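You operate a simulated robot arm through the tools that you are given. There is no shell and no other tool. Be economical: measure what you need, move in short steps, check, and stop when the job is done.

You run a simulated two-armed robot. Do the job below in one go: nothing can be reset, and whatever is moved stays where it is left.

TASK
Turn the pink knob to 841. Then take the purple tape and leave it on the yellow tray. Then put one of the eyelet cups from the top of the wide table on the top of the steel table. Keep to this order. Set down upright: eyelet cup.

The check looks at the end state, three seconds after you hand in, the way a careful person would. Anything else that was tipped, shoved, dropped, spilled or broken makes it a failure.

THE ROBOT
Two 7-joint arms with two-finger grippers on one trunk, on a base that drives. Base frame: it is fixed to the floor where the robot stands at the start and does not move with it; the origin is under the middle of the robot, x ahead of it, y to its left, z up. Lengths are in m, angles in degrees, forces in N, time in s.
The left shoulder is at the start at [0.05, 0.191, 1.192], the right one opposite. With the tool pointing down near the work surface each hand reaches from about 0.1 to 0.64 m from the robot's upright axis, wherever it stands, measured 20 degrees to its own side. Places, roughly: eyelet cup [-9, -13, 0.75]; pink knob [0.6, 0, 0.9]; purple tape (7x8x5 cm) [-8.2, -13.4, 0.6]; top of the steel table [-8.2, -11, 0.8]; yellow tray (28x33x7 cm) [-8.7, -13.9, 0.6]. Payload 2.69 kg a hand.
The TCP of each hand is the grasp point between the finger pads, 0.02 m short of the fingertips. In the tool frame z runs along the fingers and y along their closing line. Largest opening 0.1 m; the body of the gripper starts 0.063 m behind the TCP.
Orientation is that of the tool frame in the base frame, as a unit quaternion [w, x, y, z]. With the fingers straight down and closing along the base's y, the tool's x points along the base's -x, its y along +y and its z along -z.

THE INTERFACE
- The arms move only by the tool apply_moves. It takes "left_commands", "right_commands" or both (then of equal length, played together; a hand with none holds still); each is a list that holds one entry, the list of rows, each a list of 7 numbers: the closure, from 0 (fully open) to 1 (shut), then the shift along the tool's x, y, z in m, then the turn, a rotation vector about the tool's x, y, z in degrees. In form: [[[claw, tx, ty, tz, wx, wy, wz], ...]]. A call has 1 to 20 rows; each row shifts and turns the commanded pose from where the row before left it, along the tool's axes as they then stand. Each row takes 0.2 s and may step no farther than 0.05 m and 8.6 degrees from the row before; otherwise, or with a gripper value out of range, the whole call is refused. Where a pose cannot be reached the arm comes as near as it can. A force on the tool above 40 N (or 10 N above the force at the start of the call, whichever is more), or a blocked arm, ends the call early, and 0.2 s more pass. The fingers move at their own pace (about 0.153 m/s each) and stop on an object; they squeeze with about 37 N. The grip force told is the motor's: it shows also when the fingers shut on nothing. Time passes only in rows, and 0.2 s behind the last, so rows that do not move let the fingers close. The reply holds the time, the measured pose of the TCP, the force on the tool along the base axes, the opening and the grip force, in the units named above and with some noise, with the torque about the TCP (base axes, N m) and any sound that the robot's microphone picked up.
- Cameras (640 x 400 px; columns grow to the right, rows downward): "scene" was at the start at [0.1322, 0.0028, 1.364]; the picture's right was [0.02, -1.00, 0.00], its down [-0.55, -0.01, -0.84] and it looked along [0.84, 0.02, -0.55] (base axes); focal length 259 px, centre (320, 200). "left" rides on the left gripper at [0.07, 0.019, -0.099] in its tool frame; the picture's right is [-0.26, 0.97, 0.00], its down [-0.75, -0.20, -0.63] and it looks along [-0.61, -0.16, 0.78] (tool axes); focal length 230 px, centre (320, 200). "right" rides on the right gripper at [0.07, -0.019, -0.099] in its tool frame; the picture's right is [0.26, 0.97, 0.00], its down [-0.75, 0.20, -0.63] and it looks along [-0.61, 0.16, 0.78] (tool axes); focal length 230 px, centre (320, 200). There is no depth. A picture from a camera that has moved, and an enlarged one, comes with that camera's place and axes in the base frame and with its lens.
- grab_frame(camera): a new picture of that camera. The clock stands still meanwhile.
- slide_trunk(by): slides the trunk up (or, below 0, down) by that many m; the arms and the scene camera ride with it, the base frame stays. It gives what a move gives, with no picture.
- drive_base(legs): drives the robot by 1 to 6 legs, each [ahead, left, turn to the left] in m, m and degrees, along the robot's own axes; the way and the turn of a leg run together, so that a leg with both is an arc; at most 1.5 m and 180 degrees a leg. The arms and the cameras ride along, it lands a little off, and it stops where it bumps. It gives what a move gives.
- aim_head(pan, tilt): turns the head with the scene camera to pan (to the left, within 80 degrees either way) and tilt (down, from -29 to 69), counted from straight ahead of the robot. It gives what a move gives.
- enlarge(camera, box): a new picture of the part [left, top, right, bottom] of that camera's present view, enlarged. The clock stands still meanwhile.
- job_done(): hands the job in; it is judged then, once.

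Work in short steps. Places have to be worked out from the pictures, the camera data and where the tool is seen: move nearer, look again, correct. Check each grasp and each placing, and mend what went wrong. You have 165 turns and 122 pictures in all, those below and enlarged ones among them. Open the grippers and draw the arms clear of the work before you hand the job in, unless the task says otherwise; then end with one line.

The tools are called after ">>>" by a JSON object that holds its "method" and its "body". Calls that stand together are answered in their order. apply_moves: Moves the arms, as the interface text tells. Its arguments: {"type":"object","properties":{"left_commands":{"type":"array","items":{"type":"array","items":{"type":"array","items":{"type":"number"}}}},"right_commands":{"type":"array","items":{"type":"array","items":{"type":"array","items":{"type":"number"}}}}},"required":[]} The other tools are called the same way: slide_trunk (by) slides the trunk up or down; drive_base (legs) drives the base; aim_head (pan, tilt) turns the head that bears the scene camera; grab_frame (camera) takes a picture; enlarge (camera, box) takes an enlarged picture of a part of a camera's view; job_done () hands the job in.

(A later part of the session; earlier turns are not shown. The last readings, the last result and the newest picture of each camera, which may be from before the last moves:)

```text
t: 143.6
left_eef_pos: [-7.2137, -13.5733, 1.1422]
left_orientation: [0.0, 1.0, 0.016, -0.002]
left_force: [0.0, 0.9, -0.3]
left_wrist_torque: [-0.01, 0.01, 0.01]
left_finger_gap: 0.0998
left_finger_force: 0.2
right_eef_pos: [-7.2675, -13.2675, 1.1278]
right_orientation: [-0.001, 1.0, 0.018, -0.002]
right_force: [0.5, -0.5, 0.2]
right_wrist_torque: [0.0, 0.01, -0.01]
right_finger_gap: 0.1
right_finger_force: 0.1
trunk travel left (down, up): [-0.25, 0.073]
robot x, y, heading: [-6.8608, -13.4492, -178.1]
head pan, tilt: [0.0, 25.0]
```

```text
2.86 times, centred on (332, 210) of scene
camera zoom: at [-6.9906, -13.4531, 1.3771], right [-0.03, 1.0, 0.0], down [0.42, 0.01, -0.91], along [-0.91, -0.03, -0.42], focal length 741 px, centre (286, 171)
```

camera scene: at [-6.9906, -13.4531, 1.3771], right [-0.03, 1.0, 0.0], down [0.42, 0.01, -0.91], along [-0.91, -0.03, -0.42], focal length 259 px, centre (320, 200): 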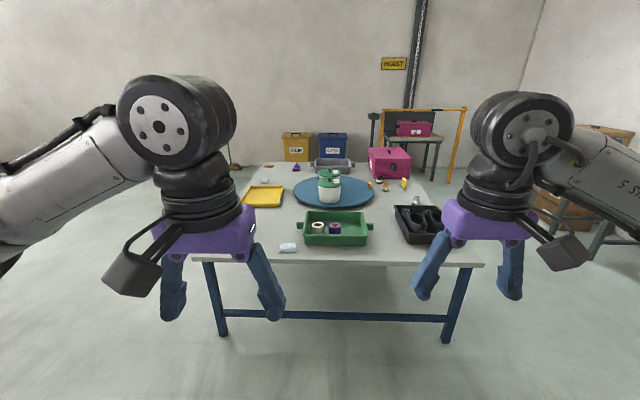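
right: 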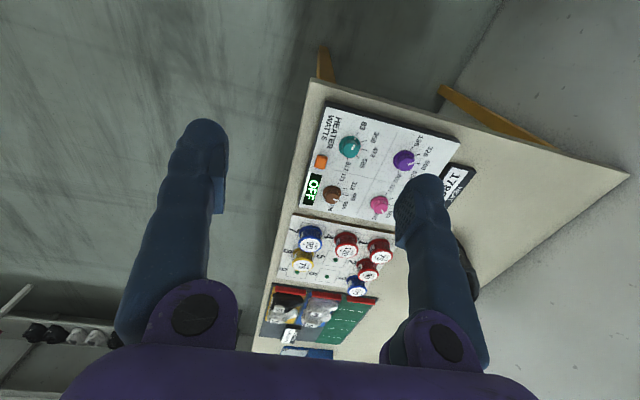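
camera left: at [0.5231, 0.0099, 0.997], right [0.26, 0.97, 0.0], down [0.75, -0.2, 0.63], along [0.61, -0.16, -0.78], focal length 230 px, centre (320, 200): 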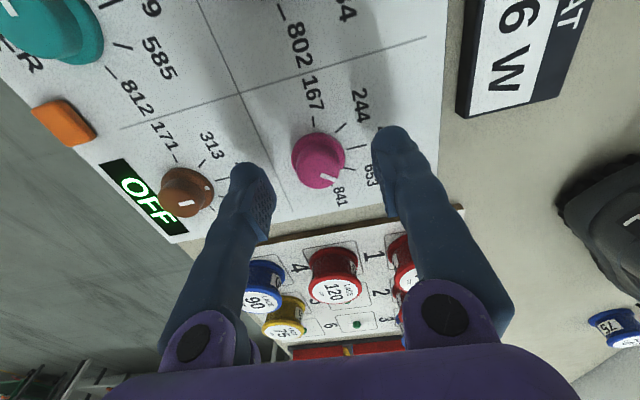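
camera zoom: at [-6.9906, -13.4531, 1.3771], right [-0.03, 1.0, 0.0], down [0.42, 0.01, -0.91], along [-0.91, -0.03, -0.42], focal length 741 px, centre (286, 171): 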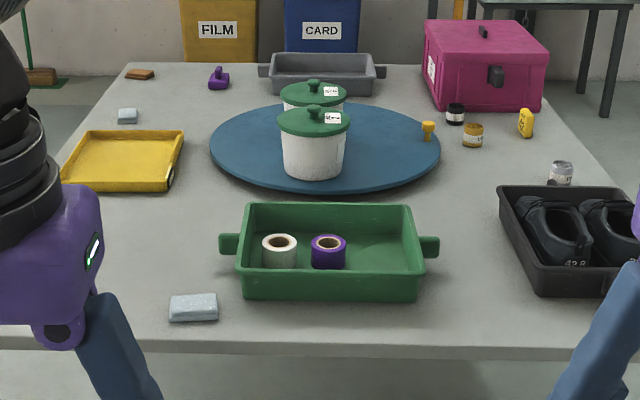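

The purple tape sits in a green tray (≈(-8.25, -13.41)) next to a white one; the yellow tray is at ≈(-8.69, -13.91); table top ≈0.58 m high. I move closer, offset so the right hand faces the tape.

>>> {"method": "drive_base", "body": {"legs": [[0, 0, -1.9], [0.6, 0.15, 0]]}}

>>> {"method": "aim_head", "body": {"pan": -5, "tilt": 45}}

>>> {"method": "grab_frame", "body": {"camera": "scene"}}

>>> {"method": "grab_frame", "body": {"camera": "right"}}

```text
t: 147.5
left_eef_pos: [-7.8149, -13.7128, 1.1422]
left_orientation: [-0.001, 1.0, 0.0, -0.001]
left_force: [-0.3, -0.5, -0.7]
left_wrist_torque: [0.02, 0.02, 0.01]
left_finger_gap: 0.1
left_finger_force: 0.1
right_eef_pos: [-7.859, -13.4049, 1.1288]
right_orientation: [0.0, 1.0, 0.001, -0.002]
right_force: [-0.3, -0.3, -0.4]
right_wrist_torque: [0.0, 0.0, 0.02]
right_finger_gap: 0.0998
right_finger_force: 0.1
trunk travel left (down, up): [-0.25, 0.073]
robot x, y, heading: [-7.4554, -13.601, -180.0]
head pan, tilt: [0.0, 25.0]
```

```text
t: 148.3
left_eef_pos: [-7.8148, -13.7136, 1.142]
left_orientation: [0.0, 1.0, 0.0, -0.002]
left_force: [0.1, 1.0, -0.3]
left_wrist_torque: [0.0, -0.02, 0.0]
left_finger_gap: 0.0997
left_finger_force: 0.1
right_eef_pos: [-7.8582, -13.4044, 1.1294]
right_orientation: [0.0, 1.0, 0.0, -0.002]
right_force: [0.5, 0.8, -0.6]
right_wrist_torque: [-0.02, 0.02, -0.01]
right_finger_gap: 0.0998
right_finger_force: 0.0
trunk travel left (down, up): [-0.25, 0.073]
robot x, y, heading: [-7.4619, -13.6021, -180.1]
head pan, tilt: [-5.0, 45.0]
```

```text
88 pictures are left
camera scene: at [-7.5771, -13.593, 1.3465], right [0.09, 1.0, 0.0], down [0.7, -0.06, -0.71], along [-0.7, 0.06, -0.71], focal length 259 px, centre (320, 200)
```

scene: 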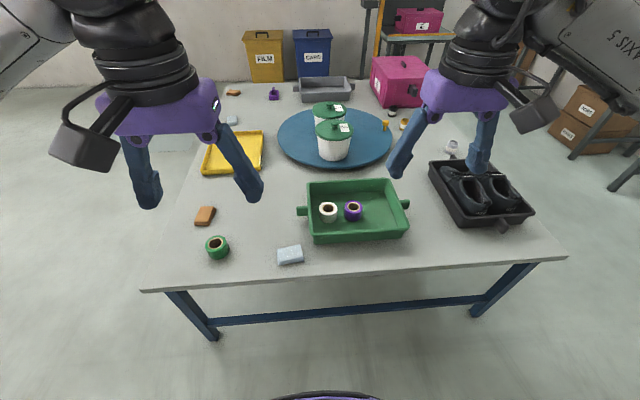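

```text
87 pictures are left
camera right: at [-7.7882, -13.3864, 1.2275], right [0.26, -0.97, 0.0], down [-0.75, -0.2, 0.63], along [-0.61, -0.16, -0.78], focal length 230 px, centre (320, 200)
```

right: 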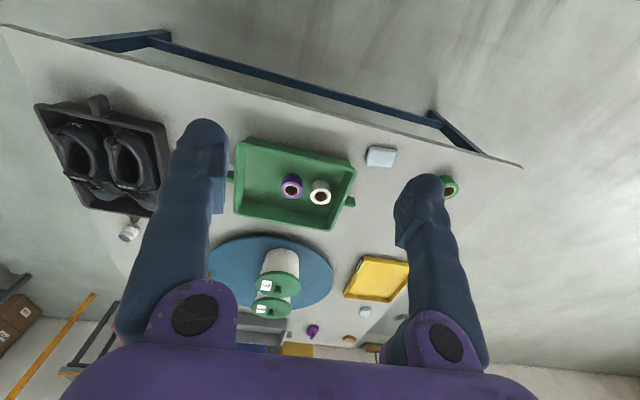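

The tape is at about (-8.21, -13.41), top z ≈ 0.64, table edge at x = -8.0. I drive 0.2 m closer, then turn the right hand 90° above it to grip across the free direction.

>>> {"method": "drive_base", "body": {"legs": [[0.18, 0, 0]]}}

>>> {"method": "apply_moves", "body": {"right_commands": [[[0, -0.02, 0, 0.04, 0, 0, 8.2], [0, -0.02, 0, 0.04, 0, 0, 8.2], [0, 0, 0, 0.04, 0, 0, 8.2], [0, 0, 0, 0.04, 0, 0, 8.2], [0, 0, 0, 0.04, 0, 0, 8.2], [0, 0, 0, 0, 0, 0, 8.2], [0, 0, 0, 0, 0, 0, 8.2], [0, 0, 0, 0, 0, 0, 8.2], [0, 0, 0, 0, 0, 0, 8.2], [0, 0, 0, 0, 0, 0, 8.2], [0, 0, 0, 0, 0, 0, 8]]]}}

>>> {"method": "grab_frame", "body": {"camera": "right"}}

```text
t: 149.8
left_eef_pos: [-7.9964, -13.7118, 1.1417]
left_orientation: [0.0, 1.0, -0.001, -0.002]
left_force: [0.5, -0.2, 0.3]
left_wrist_torque: [0.02, 0.0, 0.0]
left_finger_gap: 0.1
left_finger_force: 0.1
right_eef_pos: [-8.0378, -13.4048, 1.1276]
right_orientation: [0.0, 1.0, -0.001, -0.001]
right_force: [0.1, 0.4, 0.4]
right_wrist_torque: [-0.02, -0.03, 0.03]
right_finger_gap: 0.0999
right_finger_force: 0.1
trunk travel left (down, up): [-0.25, 0.073]
robot x, y, heading: [-7.6352, -13.6002, 180.1]
head pan, tilt: [-5.0, 45.0]
```

```text
t: 152.2
left_eef_pos: [-7.9943, -13.712, 1.1423]
left_orientation: [0.0, 1.0, -0.002, -0.002]
left_force: [-0.3, 0.8, 1.4]
left_wrist_torque: [-0.01, 0.01, 0.01]
left_finger_gap: 0.1001
left_finger_force: 0.0
right_eef_pos: [-8.0794, -13.401, 0.9286]
right_orientation: [-0.002, -0.706, 0.708, 0.001]
right_force: [-1.7, 0.3, 0.9]
right_wrist_torque: [0.01, 0.01, 0.01]
right_finger_gap: 0.1001
right_finger_force: 0.1
trunk travel left (down, up): [-0.25, 0.073]
robot x, y, heading: [-7.6394, -13.6016, 180.0]
head pan, tilt: [-5.0, 45.0]
```

```text
86 pictures are left
camera right: at [-8.0589, -13.471, 1.0276], right [-0.97, -0.25, 0.0], down [-0.2, 0.75, 0.63], along [-0.16, 0.61, -0.78], focal length 230 px, centre (320, 200)
```

right: 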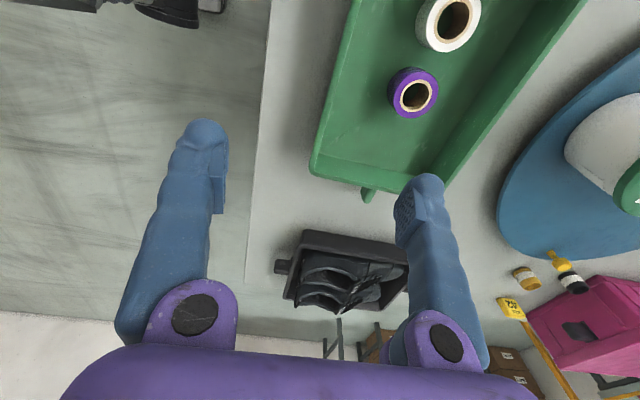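

The tape now reads at about (-8.228, -13.409). I move over it and down to z ≈ 0.76, then check.

>>> {"method": "apply_moves", "body": {"right_commands": [[[0, 0.002, 0.037, 0.02, 0, 0, 0], [0, 0.002, 0.037, 0.02, 0, 0, 0], [0, 0.002, 0.037, 0.02, 0, 0, 0], [0, 0.002, 0.037, 0.02, 0, 0, 0], [0, 0, 0, 0.045, 0, 0, 0], [0, 0, 0, 0.045, 0, 0, 0], [0, 0, 0, 0, 0, 0, 0]]]}}

>>> {"method": "grab_frame", "body": {"camera": "right"}}

>>> {"method": "grab_frame", "body": {"camera": "scene"}}

```text
t: 153.8
left_eef_pos: [-7.9935, -13.7117, 1.1433]
left_orientation: [0.0, 1.0, -0.002, -0.002]
left_force: [-0.6, 0.0, 0.1]
left_wrist_torque: [0.01, 0.03, 0.03]
left_finger_gap: 0.0998
left_finger_force: 0.1
right_eef_pos: [-8.2276, -13.4095, 0.758]
right_orientation: [-0.002, -0.707, 0.707, 0.001]
right_force: [1.4, 0.4, -0.4]
right_wrist_torque: [0.01, -0.05, 0.01]
right_finger_gap: 0.1002
right_finger_force: 0.0
trunk travel left (down, up): [-0.25, 0.073]
robot x, y, heading: [-7.6402, -13.6015, 179.8]
head pan, tilt: [-5.0, 45.0]
```

```text
85 pictures are left
camera right: at [-8.2081, -13.4791, 0.8573], right [-0.97, -0.26, 0.0], down [-0.2, 0.75, 0.63], along [-0.17, 0.61, -0.78], focal length 230 px, centre (320, 200)
```

right: 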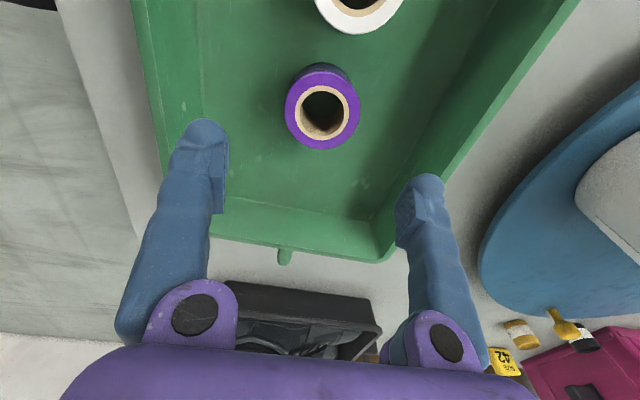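

```text
84 pictures are left
camera scene: at [-7.7562, -13.5925, 1.3465], right [0.09, 1.0, 0.0], down [0.7, -0.06, -0.71], along [-0.7, 0.06, -0.71], focal length 259 px, centre (320, 200)
```

scene: 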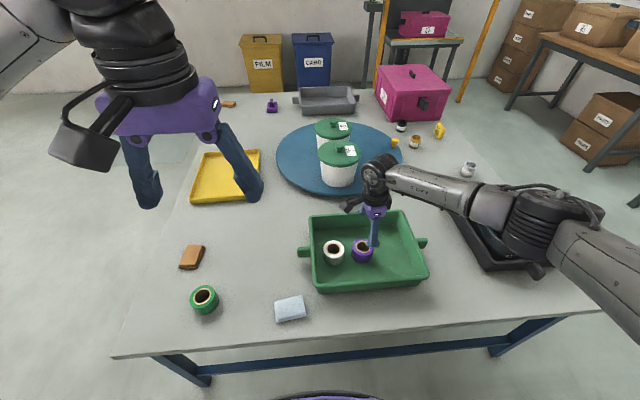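

Centred over the tape within a few mm. I descend to TCP z ≈ 0.625 and close.

>>> {"method": "apply_moves", "body": {"right_commands": [[[0, -0.001, 0.003, 0.04, 0, 0, 0], [0, 0, 0, 0.04, 0, 0, 0], [0, 0, 0, 0.03, 0, 0, 0], [0, 0, 0, 0.012, 0, 0, 0], [0, 0, 0, 0.011, 0, 0, 0]]]}}

>>> {"method": "grab_frame", "body": {"camera": "right"}}

>>> {"method": "enlarge", "body": {"camera": "scene", "box": [296, 190, 440, 300]}}

```text
t: 155.0
left_eef_pos: [-7.9944, -13.7119, 1.1415]
left_orientation: [0.0, 1.0, -0.003, -0.002]
left_force: [0.6, 0.5, -0.5]
left_wrist_torque: [-0.02, 0.0, 0.03]
left_finger_gap: 0.1001
left_finger_force: 0.1
right_eef_pos: [-8.2199, -13.4084, 0.6262]
right_orientation: [-0.001, -0.706, 0.708, 0.0]
right_force: [-0.9, 0.5, -0.9]
right_wrist_torque: [0.02, 0.0, 0.0]
right_finger_gap: 0.1001
right_finger_force: 0.1
right hand out of reach, approached as far as the arm can: row 5
trunk travel left (down, up): [-0.25, 0.073]
robot x, y, heading: [-7.6408, -13.6007, 179.7]
head pan, tilt: [-5.0, 45.0]
```

```text
83 pictures are left
camera right: at [-8.2018, -13.4773, 0.7249], right [-0.97, -0.26, 0.0], down [-0.2, 0.75, 0.63], along [-0.16, 0.61, -0.78], focal length 230 px, centre (320, 200)
```

right: 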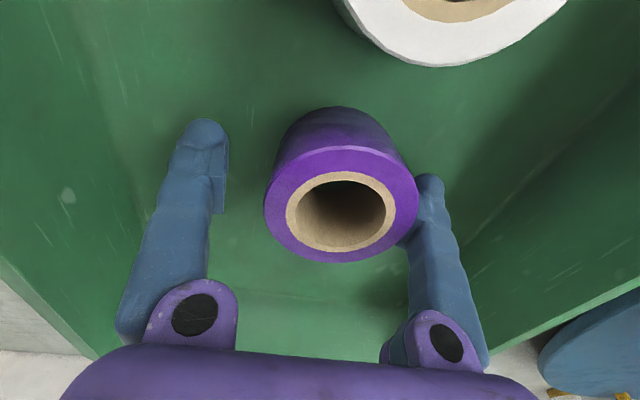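

```text
3.64 times, centred on (368, 245) of scene
camera zoom: at [-7.7565, -13.5922, 1.3465], right [0.09, 1.0, 0.0], down [0.7, -0.06, -0.71], along [-0.7, 0.06, -0.71], focal length 943 px, centre (146, 36)
```

zoom: 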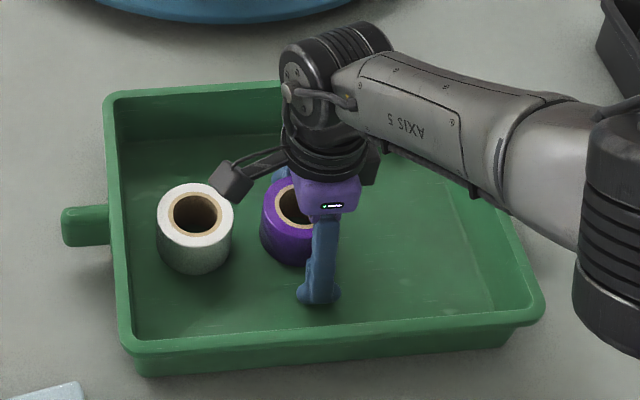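

The hand is at its reach limit but straddles the tape (1 cm off centre, which closing will absorb). I close.

>>> {"method": "apply_moves", "body": {"right_commands": [[[0.2, 0, 0, 0, 0, 0, 0], [0.5, 0, 0, 0, 0, 0, 0], [0.8, 0, 0, 0, 0, 0, 0], [0.8, 0, 0, 0, 0, 0, 0]]]}}

>>> {"method": "grab_frame", "body": {"camera": "right"}}

```text
t: 156.0
left_eef_pos: [-7.9939, -13.7116, 1.1428]
left_orientation: [0.0, 1.0, -0.001, -0.002]
left_force: [-0.4, 1.1, -0.4]
left_wrist_torque: [0.03, 0.02, 0.04]
left_finger_gap: 0.1
left_finger_force: 0.1
right_eef_pos: [-8.2222, -13.4074, 0.6258]
right_orientation: [0.002, 0.707, -0.707, -0.001]
right_force: [-0.4, 0.3, -0.1]
right_wrist_torque: [0.0, 0.03, -0.01]
right_finger_gap: 0.07
right_finger_force: 36.8
trunk travel left (down, up): [-0.25, 0.073]
robot x, y, heading: [-7.6384, -13.6007, 179.8]
head pan, tilt: [-5.0, 45.0]
```

```text
81 pictures are left
camera right: at [-8.2021, -13.4777, 0.7253], right [-0.97, -0.26, 0.0], down [-0.2, 0.75, 0.63], along [-0.16, 0.61, -0.78], focal length 230 px, centre (320, 200)
```

right: 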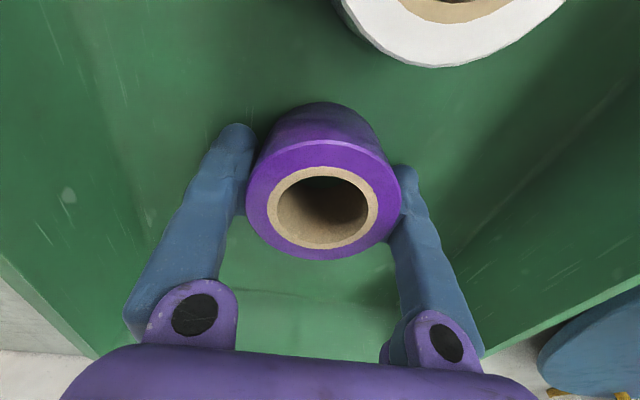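

Gripped (0.070 m, 37 N). I lift straight up and bring it back toward the robot.

>>> {"method": "apply_moves", "body": {"right_commands": [[[0.8, 0, 0, -0.02, 0, 0, 0], [0.8, 0, 0, -0.04, 0, 0, 0], [0.8, 0, 0, -0.04, 0, 0, 0], [0.8, 0, 0, -0.04, 0, 0, 0], [0.8, 0, 0, -0.04, 0, 0, 0], [0.8, 0, 0, -0.04, 0, 0, 0], [0.8, 0, -0.03, -0.03, 0, 0, 0], [0.8, 0, -0.04, 0, 0, 0, 0], [0.8, 0, -0.04, 0, 0, 0, 0], [0.8, 0, -0.04, 0, 0, 0, 0]]]}}

>>> {"method": "grab_frame", "body": {"camera": "scene"}}

```text
t: 158.2
left_eef_pos: [-7.9946, -13.7111, 1.1427]
left_orientation: [0.0, 1.0, -0.002, -0.002]
left_force: [0.4, -0.3, -0.5]
left_wrist_torque: [0.03, 0.01, 0.0]
left_finger_gap: 0.1
left_finger_force: 0.0
right_eef_pos: [-8.0708, -13.4071, 0.8757]
right_orientation: [0.002, 0.707, -0.707, 0.0]
right_force: [-0.2, 0.4, -0.5]
right_wrist_torque: [0.02, 0.02, 0.03]
right_finger_gap: 0.0704
right_finger_force: 37.2
trunk travel left (down, up): [-0.25, 0.073]
robot x, y, heading: [-7.6352, -13.6011, 179.7]
head pan, tilt: [-5.0, 45.0]
```

```text
80 pictures are left
camera scene: at [-7.7561, -13.5923, 1.3466], right [0.09, 1.0, 0.0], down [0.7, -0.06, -0.71], along [-0.7, 0.06, -0.71], focal length 259 px, centre (320, 200)
```

scene: 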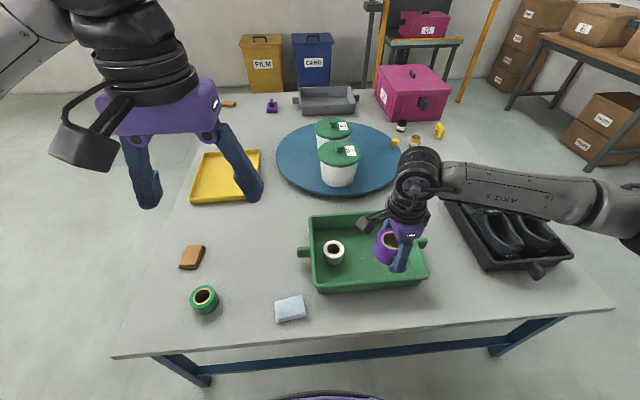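

Tape is held and clear. I back away from the table and drive around to its -y side, to face the yellow tray.

>>> {"method": "drive_base", "body": {"legs": [[-0.55, 0, 0], [0, 1.2, 0], [0.9, 0, 0], [0.85, 0, 0]]}}

>>> {"method": "aim_head", "body": {"pan": -60, "tilt": 35}}

>>> {"method": "grab_frame", "body": {"camera": "scene"}}

```text
t: 180.2
left_eef_pos: [-9.1919, -14.922, 1.1421]
left_orientation: [0.0, 1.0, 0.003, -0.002]
left_force: [0.2, 0.2, 0.4]
left_wrist_torque: [-0.03, 0.0, 0.01]
left_finger_gap: 0.1002
left_finger_force: 0.1
right_eef_pos: [-9.2706, -14.6176, 0.8759]
right_orientation: [0.001, 0.711, -0.703, -0.002]
right_force: [0.4, 0.0, -1.1]
right_wrist_torque: [0.0, -0.04, 0.02]
right_finger_gap: 0.0701
right_finger_force: 37.4
trunk travel left (down, up): [-0.25, 0.073]
robot x, y, heading: [-8.8396, -14.8054, -179.2]
head pan, tilt: [-5.0, 45.0]
```

```text
t: 181.4
left_eef_pos: [-9.1913, -14.9212, 1.1419]
left_orientation: [0.0, 1.0, 0.003, -0.002]
left_force: [-0.5, 0.7, -0.3]
left_wrist_torque: [0.01, 0.01, -0.02]
left_finger_gap: 0.1001
left_finger_force: 0.1
right_eef_pos: [-9.2697, -14.6175, 0.8768]
right_orientation: [0.001, 0.711, -0.704, -0.001]
right_force: [0.2, -0.3, -0.5]
right_wrist_torque: [-0.01, 0.02, 0.01]
right_finger_gap: 0.0705
right_finger_force: 36.9
trunk travel left (down, up): [-0.25, 0.073]
robot x, y, heading: [-8.8387, -14.808, -179.5]
head pan, tilt: [-60.0, 35.0]
```

```text
79 pictures are left
camera scene: at [-8.9179, -14.7306, 1.3613], right [0.86, 0.51, 0.0], down [0.29, -0.49, -0.82], along [-0.42, 0.71, -0.57], focal length 259 px, centre (320, 200)
```

scene: 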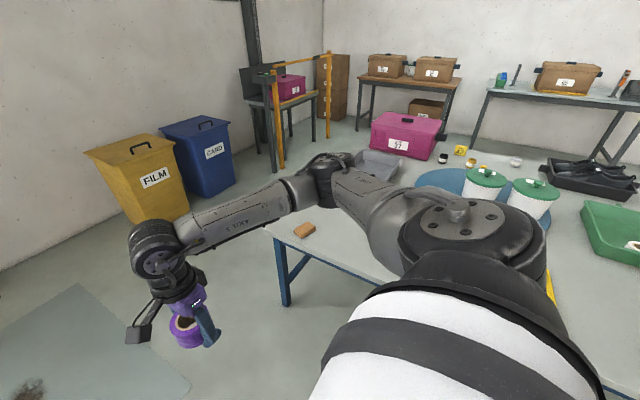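

I turn right to face the table.

>>> {"method": "drive_base", "body": {"legs": [[0, 0, -90.5]]}}

>>> {"method": "aim_head", "body": {"pan": 0, "tilt": 45}}

>>> {"method": "grab_frame", "body": {"camera": "scene"}}

```text
t: 185.7
left_eef_pos: [-8.9485, -14.4506, 1.1422]
left_orientation: [0.001, -0.706, 0.708, 0.001]
left_force: [0.2, 0.2, -0.5]
left_wrist_torque: [0.02, 0.0, 0.02]
left_finger_gap: 0.1003
left_finger_force: 0.1
right_eef_pos: [-8.6434, -14.3754, 0.8763]
right_orientation: [0.0, 0.0, 1.0, 0.002]
right_force: [-0.6, 0.0, -1.8]
right_wrist_torque: [-0.01, 0.01, -0.01]
right_finger_gap: 0.0701
right_finger_force: 37.2
trunk travel left (down, up): [-0.25, 0.073]
robot x, y, heading: [-8.8357, -14.8052, 89.8]
head pan, tilt: [-60.0, 35.0]
```

```text
t: 187.0
left_eef_pos: [-8.9467, -14.4516, 1.1426]
left_orientation: [0.001, -0.705, 0.709, 0.001]
left_force: [-0.1, -0.1, 0.7]
left_wrist_torque: [-0.02, 0.02, 0.01]
left_finger_gap: 0.1
left_finger_force: 0.0
right_eef_pos: [-8.6439, -14.375, 0.8765]
right_orientation: [0.0, 0.0, 1.0, 0.002]
right_force: [0.7, 0.4, -0.9]
right_wrist_torque: [0.03, 0.01, 0.02]
right_finger_gap: 0.0699
right_finger_force: 36.7
trunk travel left (down, up): [-0.25, 0.073]
robot x, y, heading: [-8.8343, -14.8035, 89.7]
head pan, tilt: [0.0, 45.0]
```

```text
78 pictures are left
camera scene: at [-8.8328, -14.6848, 1.3465], right [1.0, 0.0, 0.0], down [0.0, -0.71, -0.71], along [0.0, 0.71, -0.71], focal length 259 px, centre (320, 200)
```

scene: 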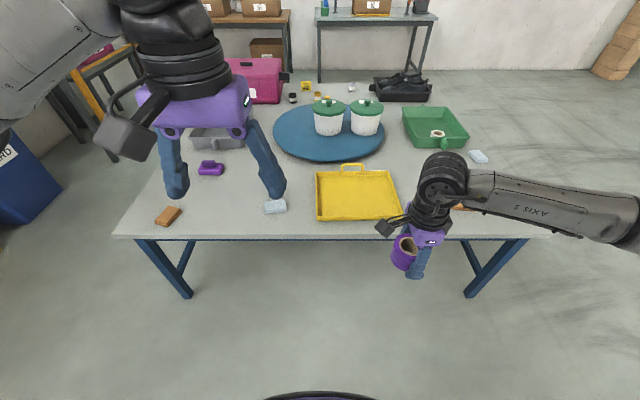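

The yellow tray spans about x -8.84…-8.53, y -14.05…-13.77. I drive 0.3 m forward and look with the right camera.

>>> {"method": "drive_base", "body": {"legs": [[0.3, 0, 0]]}}

>>> {"method": "apply_moves", "body": {"right_commands": [[[0.8, 0.012, 0.035, 0, 0, 0, 0], [0.8, 0.012, 0.035, 0, 0, 0, 0], [0.8, 0.012, 0.035, 0, 0, 0, 0], [0.8, 0.012, 0.035, 0.02, 0, 0, 0], [0.8, 0, 0, 0.04, 0, 0, 0], [0.8, 0, 0, 0.04, 0, 0, 0]]]}}

>>> {"method": "grab_frame", "body": {"camera": "right"}}

>>> {"method": "grab_frame", "body": {"camera": "scene"}}

```text
t: 189.0
left_eef_pos: [-8.9464, -14.1478, 1.1413]
left_orientation: [0.001, -0.706, 0.709, 0.001]
left_force: [0.7, -0.8, -0.1]
left_wrist_torque: [-0.01, -0.03, 0.02]
left_finger_gap: 0.1
left_finger_force: 0.1
right_eef_pos: [-8.6413, -14.0722, 0.8761]
right_orientation: [0.0, 0.001, 1.0, 0.001]
right_force: [0.6, 0.2, -1.1]
right_wrist_torque: [-0.02, 0.03, 0.01]
right_finger_gap: 0.0703
right_finger_force: 37.0
trunk travel left (down, up): [-0.25, 0.073]
robot x, y, heading: [-8.8368, -14.5016, 90.0]
head pan, tilt: [0.0, 45.0]
```

```text
t: 190.4
left_eef_pos: [-8.9456, -14.1488, 1.1425]
left_orientation: [0.002, -0.705, 0.709, 0.001]
left_force: [-0.1, -0.4, 0.2]
left_wrist_torque: [0.01, 0.01, 0.0]
left_finger_gap: 0.0999
left_finger_force: 0.0
right_eef_pos: [-8.6897, -13.933, 0.7768]
right_orientation: [-0.001, 0.001, 1.0, 0.0]
right_force: [-0.6, 0.1, -1.6]
right_wrist_torque: [-0.04, -0.03, 0.01]
right_finger_gap: 0.0702
right_finger_force: 36.8
trunk travel left (down, up): [-0.25, 0.073]
robot x, y, heading: [-8.8344, -14.5074, 89.7]
head pan, tilt: [0.0, 45.0]
```

```text
77 pictures are left
camera right: at [-8.7588, -13.951, 0.875], right [-0.26, 0.97, 0.0], down [0.75, 0.2, 0.63], along [0.61, 0.16, -0.78], focal length 230 px, centre (320, 200)
```

right: 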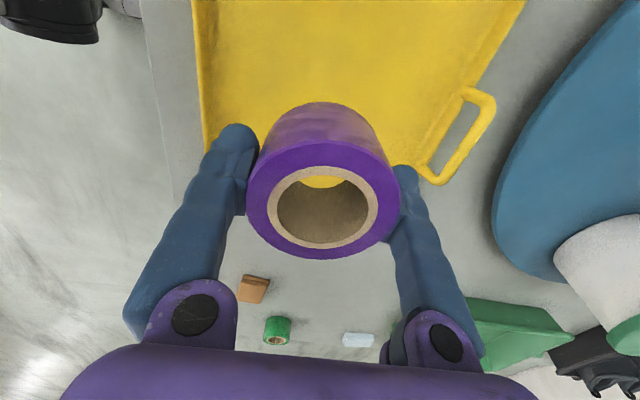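

```text
76 pictures are left
camera scene: at [-8.8324, -14.3828, 1.3464], right [1.0, 0.0, 0.0], down [0.0, -0.71, -0.71], along [0.0, 0.71, -0.71], focal length 259 px, centre (320, 200)
```

scene: 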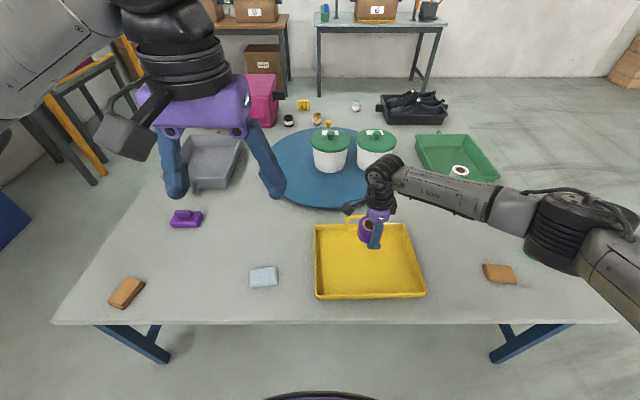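

The tape is centred over the tray. I descend to TCP z ≈ 0.635 in short rows.

>>> {"method": "apply_moves", "body": {"right_commands": [[[0.8, 0, 0, 0.04, 0, 0, 0], [0.8, 0, 0, 0.04, 0, 0, 0], [0.8, 0, 0, 0.03, 0, 0, 0], [0.8, 0, 0, 0.02, 0, 0, 0], [0.8, 0, 0, 0.01, 0, 0, 0]]]}}

>>> {"method": "enlarge", "body": {"camera": "scene", "box": [290, 190, 450, 310]}}

```text
t: 191.6
left_eef_pos: [-8.9471, -14.1492, 1.1428]
left_orientation: [0.002, -0.705, 0.709, 0.0]
left_force: [0.3, -0.3, -0.7]
left_wrist_torque: [0.01, 0.0, -0.03]
left_finger_gap: 0.0999
left_finger_force: 0.0
right_eef_pos: [-8.6891, -13.9323, 0.6367]
right_orientation: [-0.001, 0.001, 1.0, 0.003]
right_force: [-0.1, 0.0, -0.6]
right_wrist_torque: [0.0, 0.01, 0.02]
right_finger_gap: 0.0704
right_finger_force: 37.1
trunk travel left (down, up): [-0.25, 0.073]
robot x, y, heading: [-8.8355, -14.5039, 90.1]
head pan, tilt: [0.0, 45.0]
```

```text
3.33 times, centred on (370, 250) of scene
camera zoom: at [-8.8323, -14.3832, 1.3465], right [1.0, 0.0, 0.0], down [0.0, -0.71, -0.71], along [0.0, 0.71, -0.71], focal length 864 px, centre (153, 33)
```

zoom: 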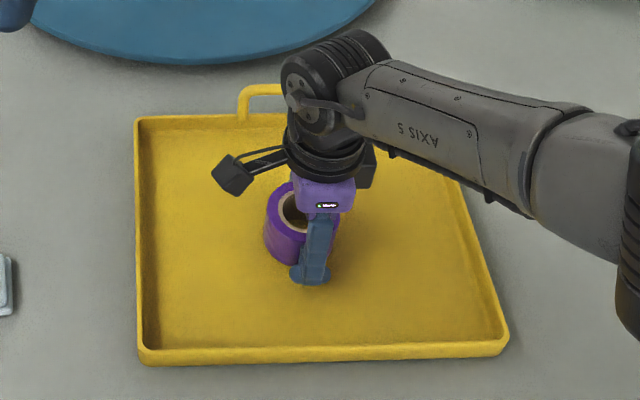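

No contact yet; the floor is a little lower. I ease down in 4 mm steps watching the force.

>>> {"method": "apply_moves", "body": {"right_commands": [[[0.8, 0, 0, 0.004, 0, 0, 0], [0.8, 0, 0, 0.004, 0, 0, 0], [0.8, 0, 0, 0.004, 0, 0, 0], [0.8, 0, 0, 0, 0, 0, 0]]]}}

```text
t: 192.6
left_eef_pos: [-8.9462, -14.1507, 1.1432]
left_orientation: [0.003, -0.705, 0.709, 0.001]
left_force: [-0.2, 0.1, -0.1]
left_wrist_torque: [-0.01, 0.0, 0.01]
left_finger_gap: 0.1002
left_finger_force: 0.1
right_eef_pos: [-8.6905, -13.9323, 0.6279]
right_orientation: [-0.001, 0.001, 1.0, 0.004]
right_force: [2.3, -1.8, 18.8]
right_wrist_torque: [-0.59, -0.13, 0.05]
right_finger_gap: 0.0705
right_finger_force: 37.3
trunk travel left (down, up): [-0.25, 0.073]
robot x, y, heading: [-8.8376, -14.5044, 89.6]
head pan, tilt: [0.0, 45.0]
```

The tape rests on the tray (19 N up). I back off 2 mm, open and rise.

>>> {"method": "apply_moves", "body": {"right_commands": [[[0.8, 0, 0, -0.003, 0, 0, 0], [0.5, 0, 0, 0, 0, 0, 0], [0.1, 0, 0, 0, 0, 0, 0], [0, 0, 0, 0, 0, 0, 0], [0, 0, 0, -0.04, 0, 0, 0], [0, 0, 0, -0.045, 0, 0, 0], [0, 0, 0, -0.045, 0, 0, 0], [0, 0, -0.02, -0.045, 0, 0, 0], [0, 0, -0.03, -0.035, 0, 0, 0]]]}}

>>> {"method": "grab_frame", "body": {"camera": "scene"}}

>>> {"method": "grab_frame", "body": {"camera": "right"}}

```text
t: 194.6
left_eef_pos: [-8.9456, -14.1499, 1.143]
left_orientation: [0.001, -0.706, 0.709, 0.002]
left_force: [-0.2, 0.1, 0.3]
left_wrist_torque: [0.03, 0.03, 0.01]
left_finger_gap: 0.1001
left_finger_force: 0.0
right_eef_pos: [-8.6901, -13.9832, 0.8381]
right_orientation: [0.0, 0.0, 1.0, 0.002]
right_force: [0.5, -0.7, -0.3]
right_wrist_torque: [0.01, 0.0, -0.01]
right_finger_gap: 0.1003
right_finger_force: 0.1
trunk travel left (down, up): [-0.25, 0.073]
robot x, y, heading: [-8.8343, -14.5093, 89.9]
head pan, tilt: [0.0, 45.0]
```

```text
74 pictures are left
camera scene: at [-8.8321, -14.384, 1.3465], right [1.0, 0.0, 0.0], down [0.0, -0.71, -0.71], along [0.0, 0.71, -0.71], focal length 259 px, centre (320, 200)
```

scene: 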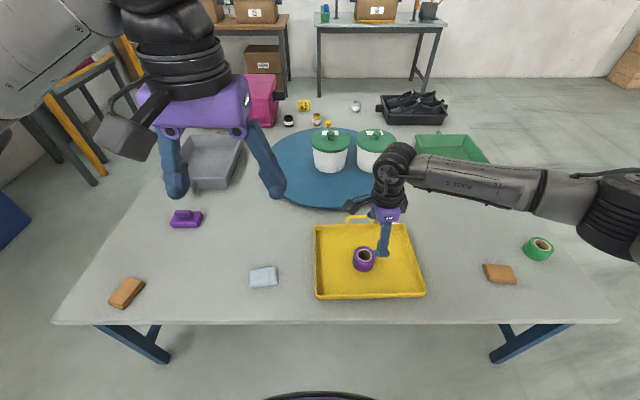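

```text
73 pictures are left
camera right: at [-8.7594, -14.0033, 0.9374], right [-0.26, 0.97, 0.0], down [0.75, 0.2, 0.63], along [0.61, 0.16, -0.78], focal length 230 px, centre (320, 200)
```

right: 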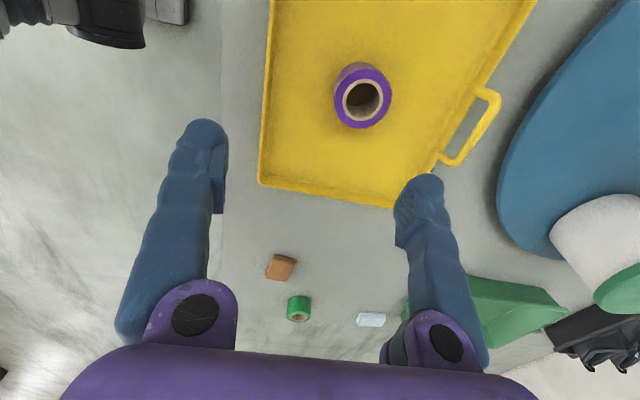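

The tape stands in the yellow tray. Now I look at the small cups at the far side of the table.

>>> {"method": "enlarge", "body": {"camera": "scene", "box": [265, 85, 385, 160]}}

>>> {"method": "enlarge", "body": {"camera": "scene", "box": [210, 0, 450, 110]}}

```text
5.33 times, centred on (325, 122) of scene
camera zoom: at [-8.8321, -14.384, 1.3465], right [1.0, 0.0, 0.0], down [0.0, -0.71, -0.71], along [0.0, 0.71, -0.71], focal length 1382 px, centre (293, 613)
```

zoom: 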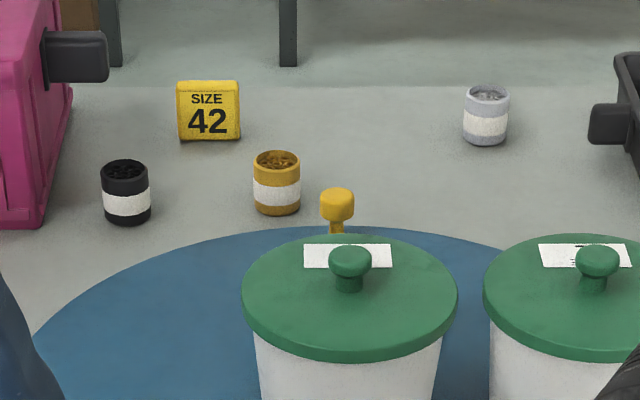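

```text
2.67 times, centred on (330, 55) of scene
camera zoom: at [-8.8321, -14.384, 1.3465], right [1.0, 0.0, 0.0], down [0.0, -0.71, -0.71], along [0.0, 0.71, -0.71], focal length 691 px, centre (293, 587)
```

zoom: 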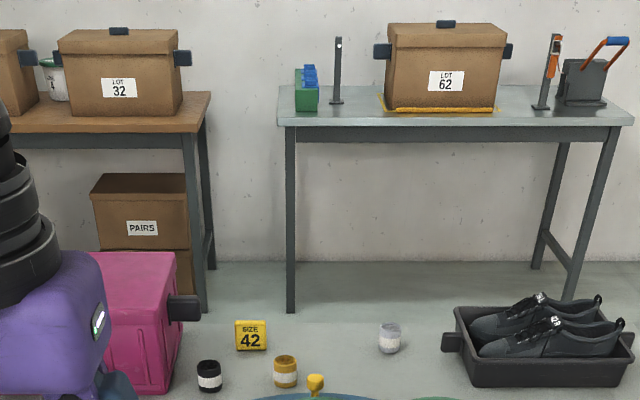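

Three open eyelet cups: silver ≈(-8.60, -12.81), brass ≈(-8.85, -12.97), black ≈(-9.01, -13.0); the silver one is nearest the +y edge and free. The steel table is the grey one (front ≈ y -11.2). First I raise and retract the right hand back to its nominal pose.

>>> {"method": "apply_moves", "body": {"right_commands": [[[0, 0, 0, -0.045, 0, 0, 0], [0, 0, 0, -0.045, 0, 0, 0], [0, 0, -0.02, -0.04, 0, 0, 0], [0, 0, -0.02, -0.04, 0, 0, 0], [0, 0, -0.02, -0.04, 0, 0, -8.2], [0, 0, -0.02, -0.03, 0, 0, -8.2], [0, 0, -0.02, 0, 0, 0, -8.2], [0, 0, 0, 0, 0, 0, -8.2], [0, 0, 0, 0, 0, 0, -8.2], [0, 0, 0, 0, 0, 0, -8.2], [0, 0, 0, 0, 0, 0, -8.2], [0, 0, 0, 0, 0, 0, -8.2], [0, 0, 0, 0, 0, 0, -8.2], [0, 0, 0, 0, 0, 0, -8.2], [0, 0, 0, 0, 0, 0, -8]]]}}

>>> {"method": "drive_base", "body": {"legs": [[-0.4, 0, 0], [0, -0.85, 0], [0, -0.85, 0]]}}

>>> {"method": "grab_frame", "body": {"camera": "scene"}}

```text
t: 197.8
left_eef_pos: [-8.9466, -14.1488, 1.1416]
left_orientation: [0.002, -0.705, 0.709, 0.001]
left_force: [0.0, 0.1, 0.3]
left_wrist_torque: [0.03, 0.01, -0.01]
left_finger_gap: 0.0998
left_finger_force: 0.0
right_eef_pos: [-8.6814, -14.0835, 1.0768]
right_orientation: [-0.001, 0.708, -0.706, -0.001]
right_force: [0.4, 0.7, 0.0]
right_wrist_torque: [0.01, 0.02, -0.03]
right_finger_gap: 0.1
right_finger_force: 0.1
trunk travel left (down, up): [-0.25, 0.073]
robot x, y, heading: [-8.8362, -14.5064, 89.9]
head pan, tilt: [0.0, 45.0]
```

```text
t: 215.2
left_eef_pos: [-7.2492, -14.549, 1.1421]
left_orientation: [-0.001, 0.71, -0.704, -0.002]
left_force: [-0.1, -0.1, -0.5]
left_wrist_torque: [0.0, 0.01, 0.0]
left_finger_gap: 0.1
left_finger_force: 0.0
right_eef_pos: [-6.9853, -14.4797, 1.0772]
right_orientation: [-0.002, 0.71, -0.704, -0.001]
right_force: [-0.5, -0.8, -0.1]
right_wrist_torque: [0.0, 0.02, -0.04]
right_finger_gap: 0.1
right_finger_force: 0.1
trunk travel left (down, up): [-0.25, 0.073]
robot x, y, heading: [-7.1344, -14.9051, 90.4]
head pan, tilt: [0.0, 45.0]
```

```text
70 pictures are left
camera scene: at [-7.1321, -14.7816, 1.3465], right [1.0, 0.01, 0.0], down [0.01, -0.71, -0.71], along [-0.01, 0.71, -0.71], focal length 259 px, centre (320, 200)
```

scene: 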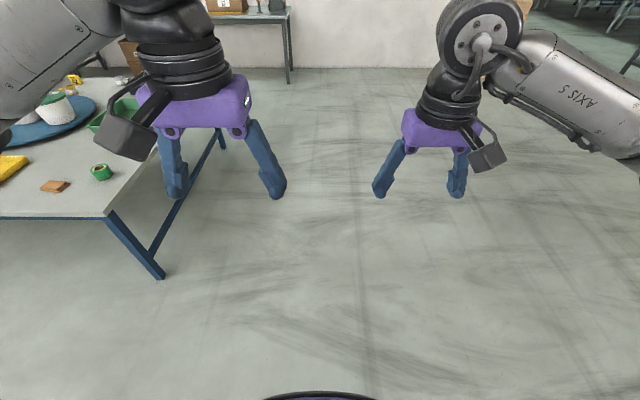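

The way along the +x side is free. I drive ahead to y ≈ -12.0, then strafe left into the aisle and look at the steel table.

>>> {"method": "drive_base", "body": {"legs": [[1.45, 0, 0], [1.45, 0, 0], [0, 0.9, 0]]}}

>>> {"method": "aim_head", "body": {"pan": 0, "tilt": 30}}

>>> {"method": "grab_frame", "body": {"camera": "scene"}}

```text
t: 237.2
left_eef_pos: [-8.1672, -11.6184, 1.1415]
left_orientation: [0.002, -0.704, 0.71, 0.001]
left_force: [0.1, -0.2, 0.3]
left_wrist_torque: [0.01, 0.0, -0.01]
left_finger_gap: 0.0999
left_finger_force: 0.0
right_eef_pos: [-7.9005, -11.5529, 1.0772]
right_orientation: [0.002, -0.705, 0.709, 0.002]
right_force: [-0.5, 0.6, -0.2]
right_wrist_torque: [0.01, 0.01, 0.02]
right_finger_gap: 0.1
right_finger_force: 0.0
trunk travel left (down, up): [-0.25, 0.073]
robot x, y, heading: [-8.0585, -11.9771, 89.4]
head pan, tilt: [0.0, 45.0]
```

```text
t: 237.9
left_eef_pos: [-8.1656, -11.6194, 1.1423]
left_orientation: [0.002, -0.705, 0.71, 0.002]
left_force: [-0.3, 0.1, 0.0]
left_wrist_torque: [0.01, 0.02, -0.01]
left_finger_gap: 0.1003
left_finger_force: 0.0
right_eef_pos: [-7.9011, -11.5545, 1.0778]
right_orientation: [0.0, -0.705, 0.709, 0.001]
right_force: [0.5, -0.5, -0.1]
right_wrist_torque: [0.0, 0.0, 0.02]
right_finger_gap: 0.0999
right_finger_force: 0.0
trunk travel left (down, up): [-0.25, 0.073]
robot x, y, heading: [-8.0535, -11.9751, 89.2]
head pan, tilt: [0.0, 30.0]
```

```text
69 pictures are left
camera scene: at [-8.053, -11.8438, 1.369], right [1.0, -0.01, 0.0], down [0.0, -0.5, -0.87], along [0.01, 0.87, -0.5], focal length 259 px, centre (320, 200)
```

scene: 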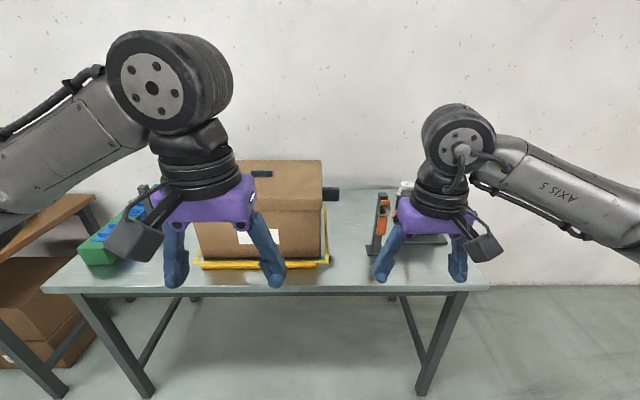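

The steel table top is about z 0.73, front edge y ≈ -11.29. I enlarge to find the freest spot.

>>> {"method": "enlarge", "body": {"camera": "scene", "box": [40, 180, 500, 310]}}

>>> {"method": "grab_frame", "body": {"camera": "left"}}

>>> {"method": "grab_frame", "body": {"camera": "right"}}

```text
1.39 times, centred on (270, 245) of scene
camera zoom: at [-8.053, -11.8438, 1.369], right [1.0, -0.01, 0.0], down [0.0, -0.5, -0.87], along [0.01, 0.87, -0.5], focal length 361 px, centre (390, 137)
```

zoom: 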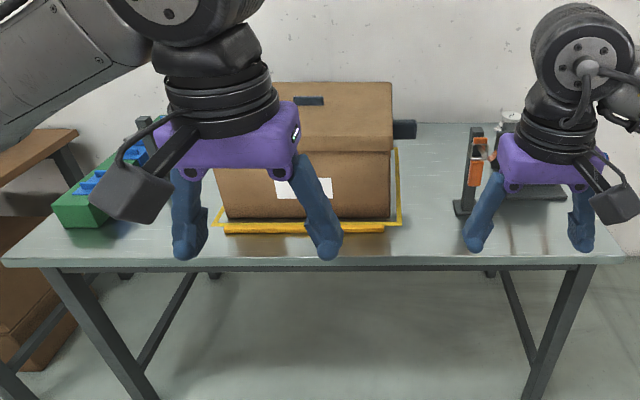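

```text
67 pictures are left
camera left: at [-8.1855, -11.6882, 1.2405], right [-0.96, 0.27, 0.0], down [0.21, 0.75, 0.63], along [0.17, 0.61, -0.77], focal length 230 px, centre (320, 200)
```

left: 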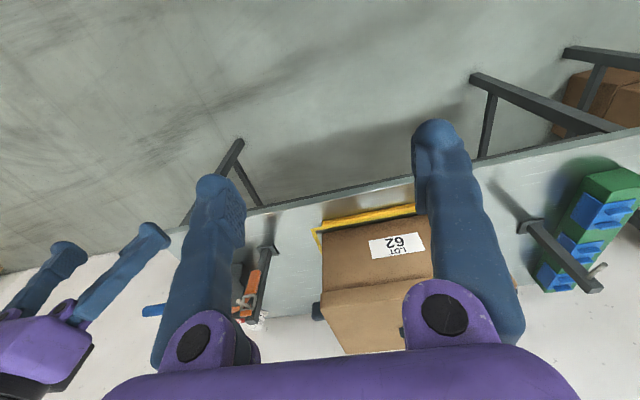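

```text
66 pictures are left
camera right: at [-7.882, -11.6235, 1.1764], right [-0.97, -0.25, 0.0], down [-0.2, 0.75, 0.63], along [-0.16, 0.61, -0.78], focal length 230 px, centre (320, 200)
```

right: 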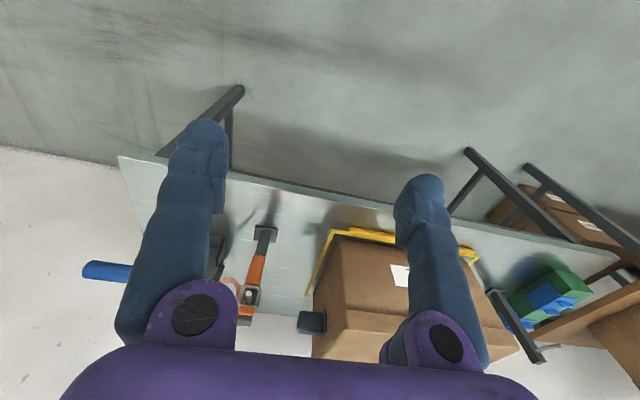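

A free spot on the steel table is around (-7.945, -11.19), z ≈ 0.745. Now I go to the cup: strafe left, turn around and look at it.

>>> {"method": "drive_base", "body": {"legs": [[-0.1, 0.7, 0], [0, 0, 90], [0, 0, 90.5]]}}

>>> {"method": "aim_head", "body": {"pan": 0, "tilt": 45}}

>>> {"method": "grab_frame", "body": {"camera": "scene"}}

```text
t: 252.2
left_eef_pos: [-8.6292, -12.4207, 1.1419]
left_orientation: [0.001, 0.697, 0.717, -0.003]
left_force: [0.1, -1.0, -0.6]
left_wrist_torque: [-0.01, -0.04, 0.01]
left_finger_gap: 0.1001
left_finger_force: 0.1
right_eef_pos: [-8.8921, -12.4975, 1.0774]
right_orientation: [0.002, 0.695, 0.719, -0.001]
right_force: [-0.5, 0.1, 0.5]
right_wrist_torque: [0.03, -0.01, -0.02]
right_finger_gap: 0.1001
right_finger_force: 0.0
trunk travel left (down, up): [-0.25, 0.073]
robot x, y, heading: [-8.7499, -12.0686, -88.2]
head pan, tilt: [0.0, 30.0]
```

```text
t: 253.0
left_eef_pos: [-8.6308, -12.4222, 1.1422]
left_orientation: [0.002, 0.697, 0.717, -0.001]
left_force: [-0.2, 1.9, -0.7]
left_wrist_torque: [0.05, 0.0, 0.0]
left_finger_gap: 0.0998
left_finger_force: 0.0
right_eef_pos: [-8.8916, -12.4966, 1.0772]
right_orientation: [0.001, 0.695, 0.719, -0.002]
right_force: [0.3, 0.4, -0.3]
right_wrist_torque: [0.03, 0.03, -0.02]
right_finger_gap: 0.1
right_finger_force: 0.0
trunk travel left (down, up): [-0.25, 0.073]
robot x, y, heading: [-8.7498, -12.0703, -88.3]
head pan, tilt: [0.0, 45.0]
```

```text
65 pictures are left
camera scene: at [-8.7447, -12.1897, 1.3465], right [-1.0, -0.03, 0.0], down [-0.02, 0.71, -0.71], along [0.02, -0.71, -0.71], focal length 259 px, centre (320, 200)
```

scene: 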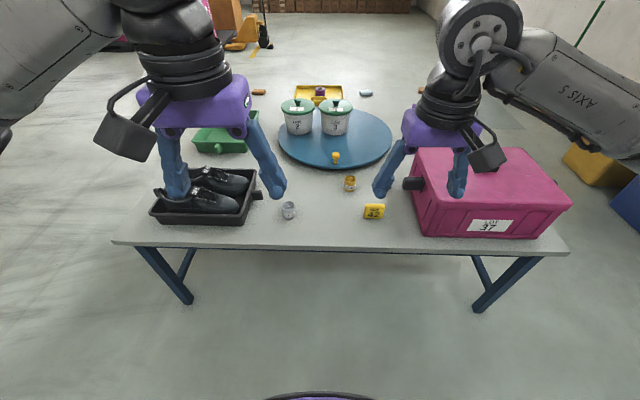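

The silver cup is at ≈(-8.60, -12.87). I drive 0.25 m closer and bring the left hand above it.

>>> {"method": "drive_base", "body": {"legs": [[0.25, 0, -1.7]]}}

>>> {"method": "apply_moves", "body": {"left_commands": [[[0.1, -0.03, 0, 0.04, 0, 0, 0], [0.1, -0.03, 0, 0.04, 0, 0, 0], [0.1, -0.03, 0, 0.04, 0, 0, 0], [0.1, -0.03, 0, 0.04, 0, 0, 0], [0.1, -0.03, 0, 0.04, 0, 0, 0], [0.1, 0, 0, 0.04, 0, 0, 0], [0.1, 0, 0, 0.04, 0, 0, 0]]]}}

>>> {"method": "grab_frame", "body": {"camera": "left"}}

>>> {"method": "grab_frame", "body": {"camera": "scene"}}

```text
t: 254.8
left_eef_pos: [-8.637, -12.674, 1.1426]
left_orientation: [0.001, 0.708, 0.706, -0.001]
left_force: [0.8, 0.4, -0.3]
left_wrist_torque: [-0.01, -0.03, 0.02]
left_finger_gap: 0.0999
left_finger_force: 0.0
right_eef_pos: [-8.8998, -12.7414, 1.076]
right_orientation: [0.001, 0.707, 0.707, 0.0]
right_force: [-0.1, 0.1, -1.3]
right_wrist_torque: [0.01, 0.01, 0.0]
right_finger_gap: 0.0999
right_finger_force: 0.0
trunk travel left (down, up): [-0.25, 0.073]
robot x, y, heading: [-8.7456, -12.3168, -90.0]
head pan, tilt: [0.0, 45.0]
```

```text
t: 256.4
left_eef_pos: [-8.6368, -12.8266, 0.8628]
left_orientation: [0.001, 0.707, 0.707, -0.003]
left_force: [-0.2, 0.2, 0.1]
left_wrist_torque: [-0.03, 0.0, 0.03]
left_finger_gap: 0.09
left_finger_force: 0.0
right_eef_pos: [-8.9006, -12.7407, 1.0767]
right_orientation: [0.001, 0.707, 0.707, -0.002]
right_force: [-0.1, 0.3, -0.6]
right_wrist_torque: [0.02, 0.0, 0.03]
right_finger_gap: 0.1
right_finger_force: 0.0
trunk travel left (down, up): [-0.25, 0.073]
robot x, y, heading: [-8.7457, -12.313, -90.1]
head pan, tilt: [0.0, 45.0]
```

```text
64 pictures are left
camera left: at [-8.6177, -12.7555, 0.9606], right [0.97, -0.26, 0.0], down [-0.2, -0.75, 0.63], along [-0.16, -0.61, -0.77], focal length 230 px, centre (320, 200)
```

left: 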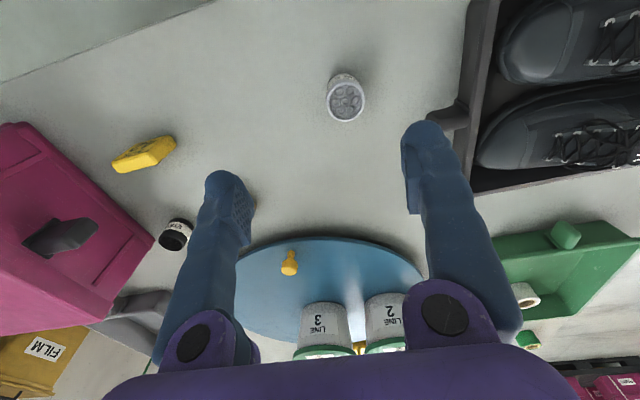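

```text
63 pictures are left
camera scene: at [-8.7445, -12.4388, 1.3465], right [-1.0, 0.0, 0.0], down [0.0, 0.71, -0.71], along [0.0, -0.71, -0.71], focal length 259 px, centre (320, 200)
```

scene: 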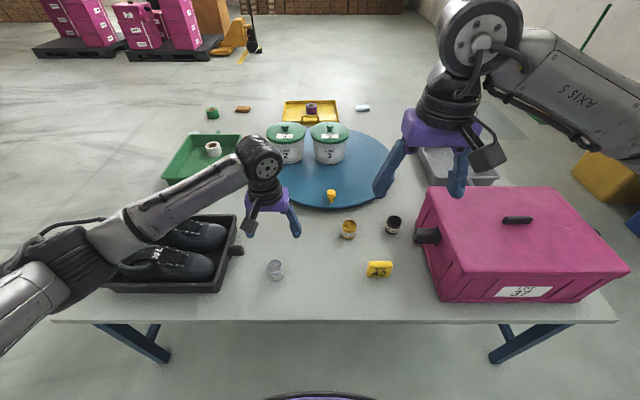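

Cup at ≈(-8.605, -12.863). I shift over it and descend to z ≈ 0.72.

>>> {"method": "apply_moves", "body": {"left_commands": [[[0.1, -0.018, 0.016, 0.03, 0, 0, 0], [0.1, -0.018, 0.016, 0.03, 0, 0, 0], [0.1, 0, 0, 0.04, 0, 0, 0], [0.1, 0, 0, 0.04, 0, 0, 0], [0.1, 0, 0, 0, 0, 0, 0]]]}}

>>> {"method": "grab_frame", "body": {"camera": "left"}}

>>> {"method": "enlarge", "body": {"camera": "scene", "box": [200, 190, 360, 290]}}

```text
t: 257.6
left_eef_pos: [-8.6042, -12.8602, 0.7212]
left_orientation: [0.002, 0.708, 0.706, -0.002]
left_force: [-0.7, -0.7, 0.4]
left_wrist_torque: [-0.03, 0.0, 0.01]
left_finger_gap: 0.0901
left_finger_force: 0.0
right_eef_pos: [-8.901, -12.7401, 1.0782]
right_orientation: [0.001, 0.706, 0.708, -0.001]
right_force: [-0.4, 0.2, -0.5]
right_wrist_torque: [-0.01, -0.01, -0.02]
right_finger_gap: 0.1001
right_finger_force: 0.1
trunk travel left (down, up): [-0.25, 0.073]
robot x, y, heading: [-8.75, -12.3204, -89.9]
head pan, tilt: [0.0, 45.0]
```

```text
62 pictures are left
camera left: at [-8.5859, -12.7909, 0.8207], right [0.97, -0.26, 0.0], down [-0.2, -0.75, 0.63], along [-0.16, -0.61, -0.77], focal length 230 px, centre (320, 200)
```

left: 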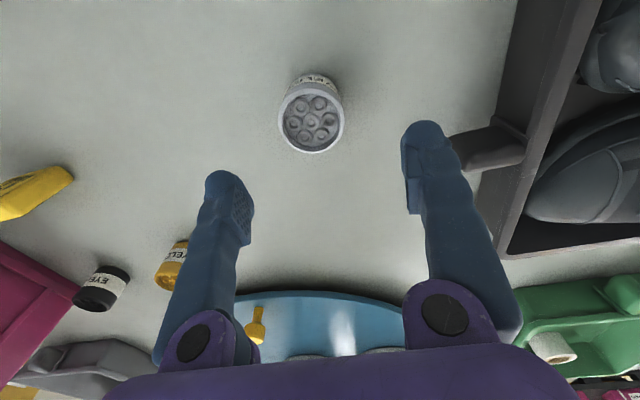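

```text
4.00 times, centred on (280, 240) of scene
camera zoom: at [-8.7444, -12.4383, 1.3465], right [-1.0, 0.0, 0.0], down [0.0, 0.71, -0.71], along [0.0, -0.71, -0.71], focal length 1037 px, centre (480, 40)
```

zoom: 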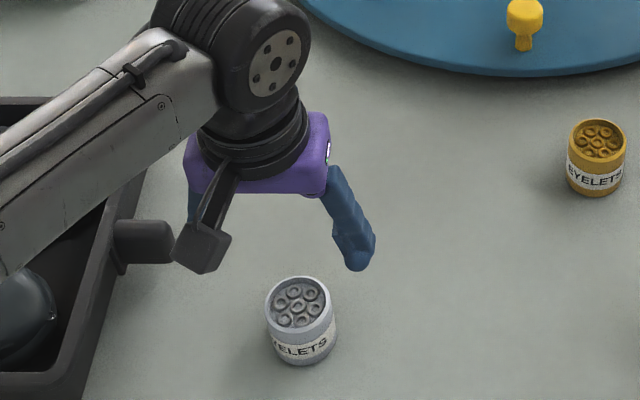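

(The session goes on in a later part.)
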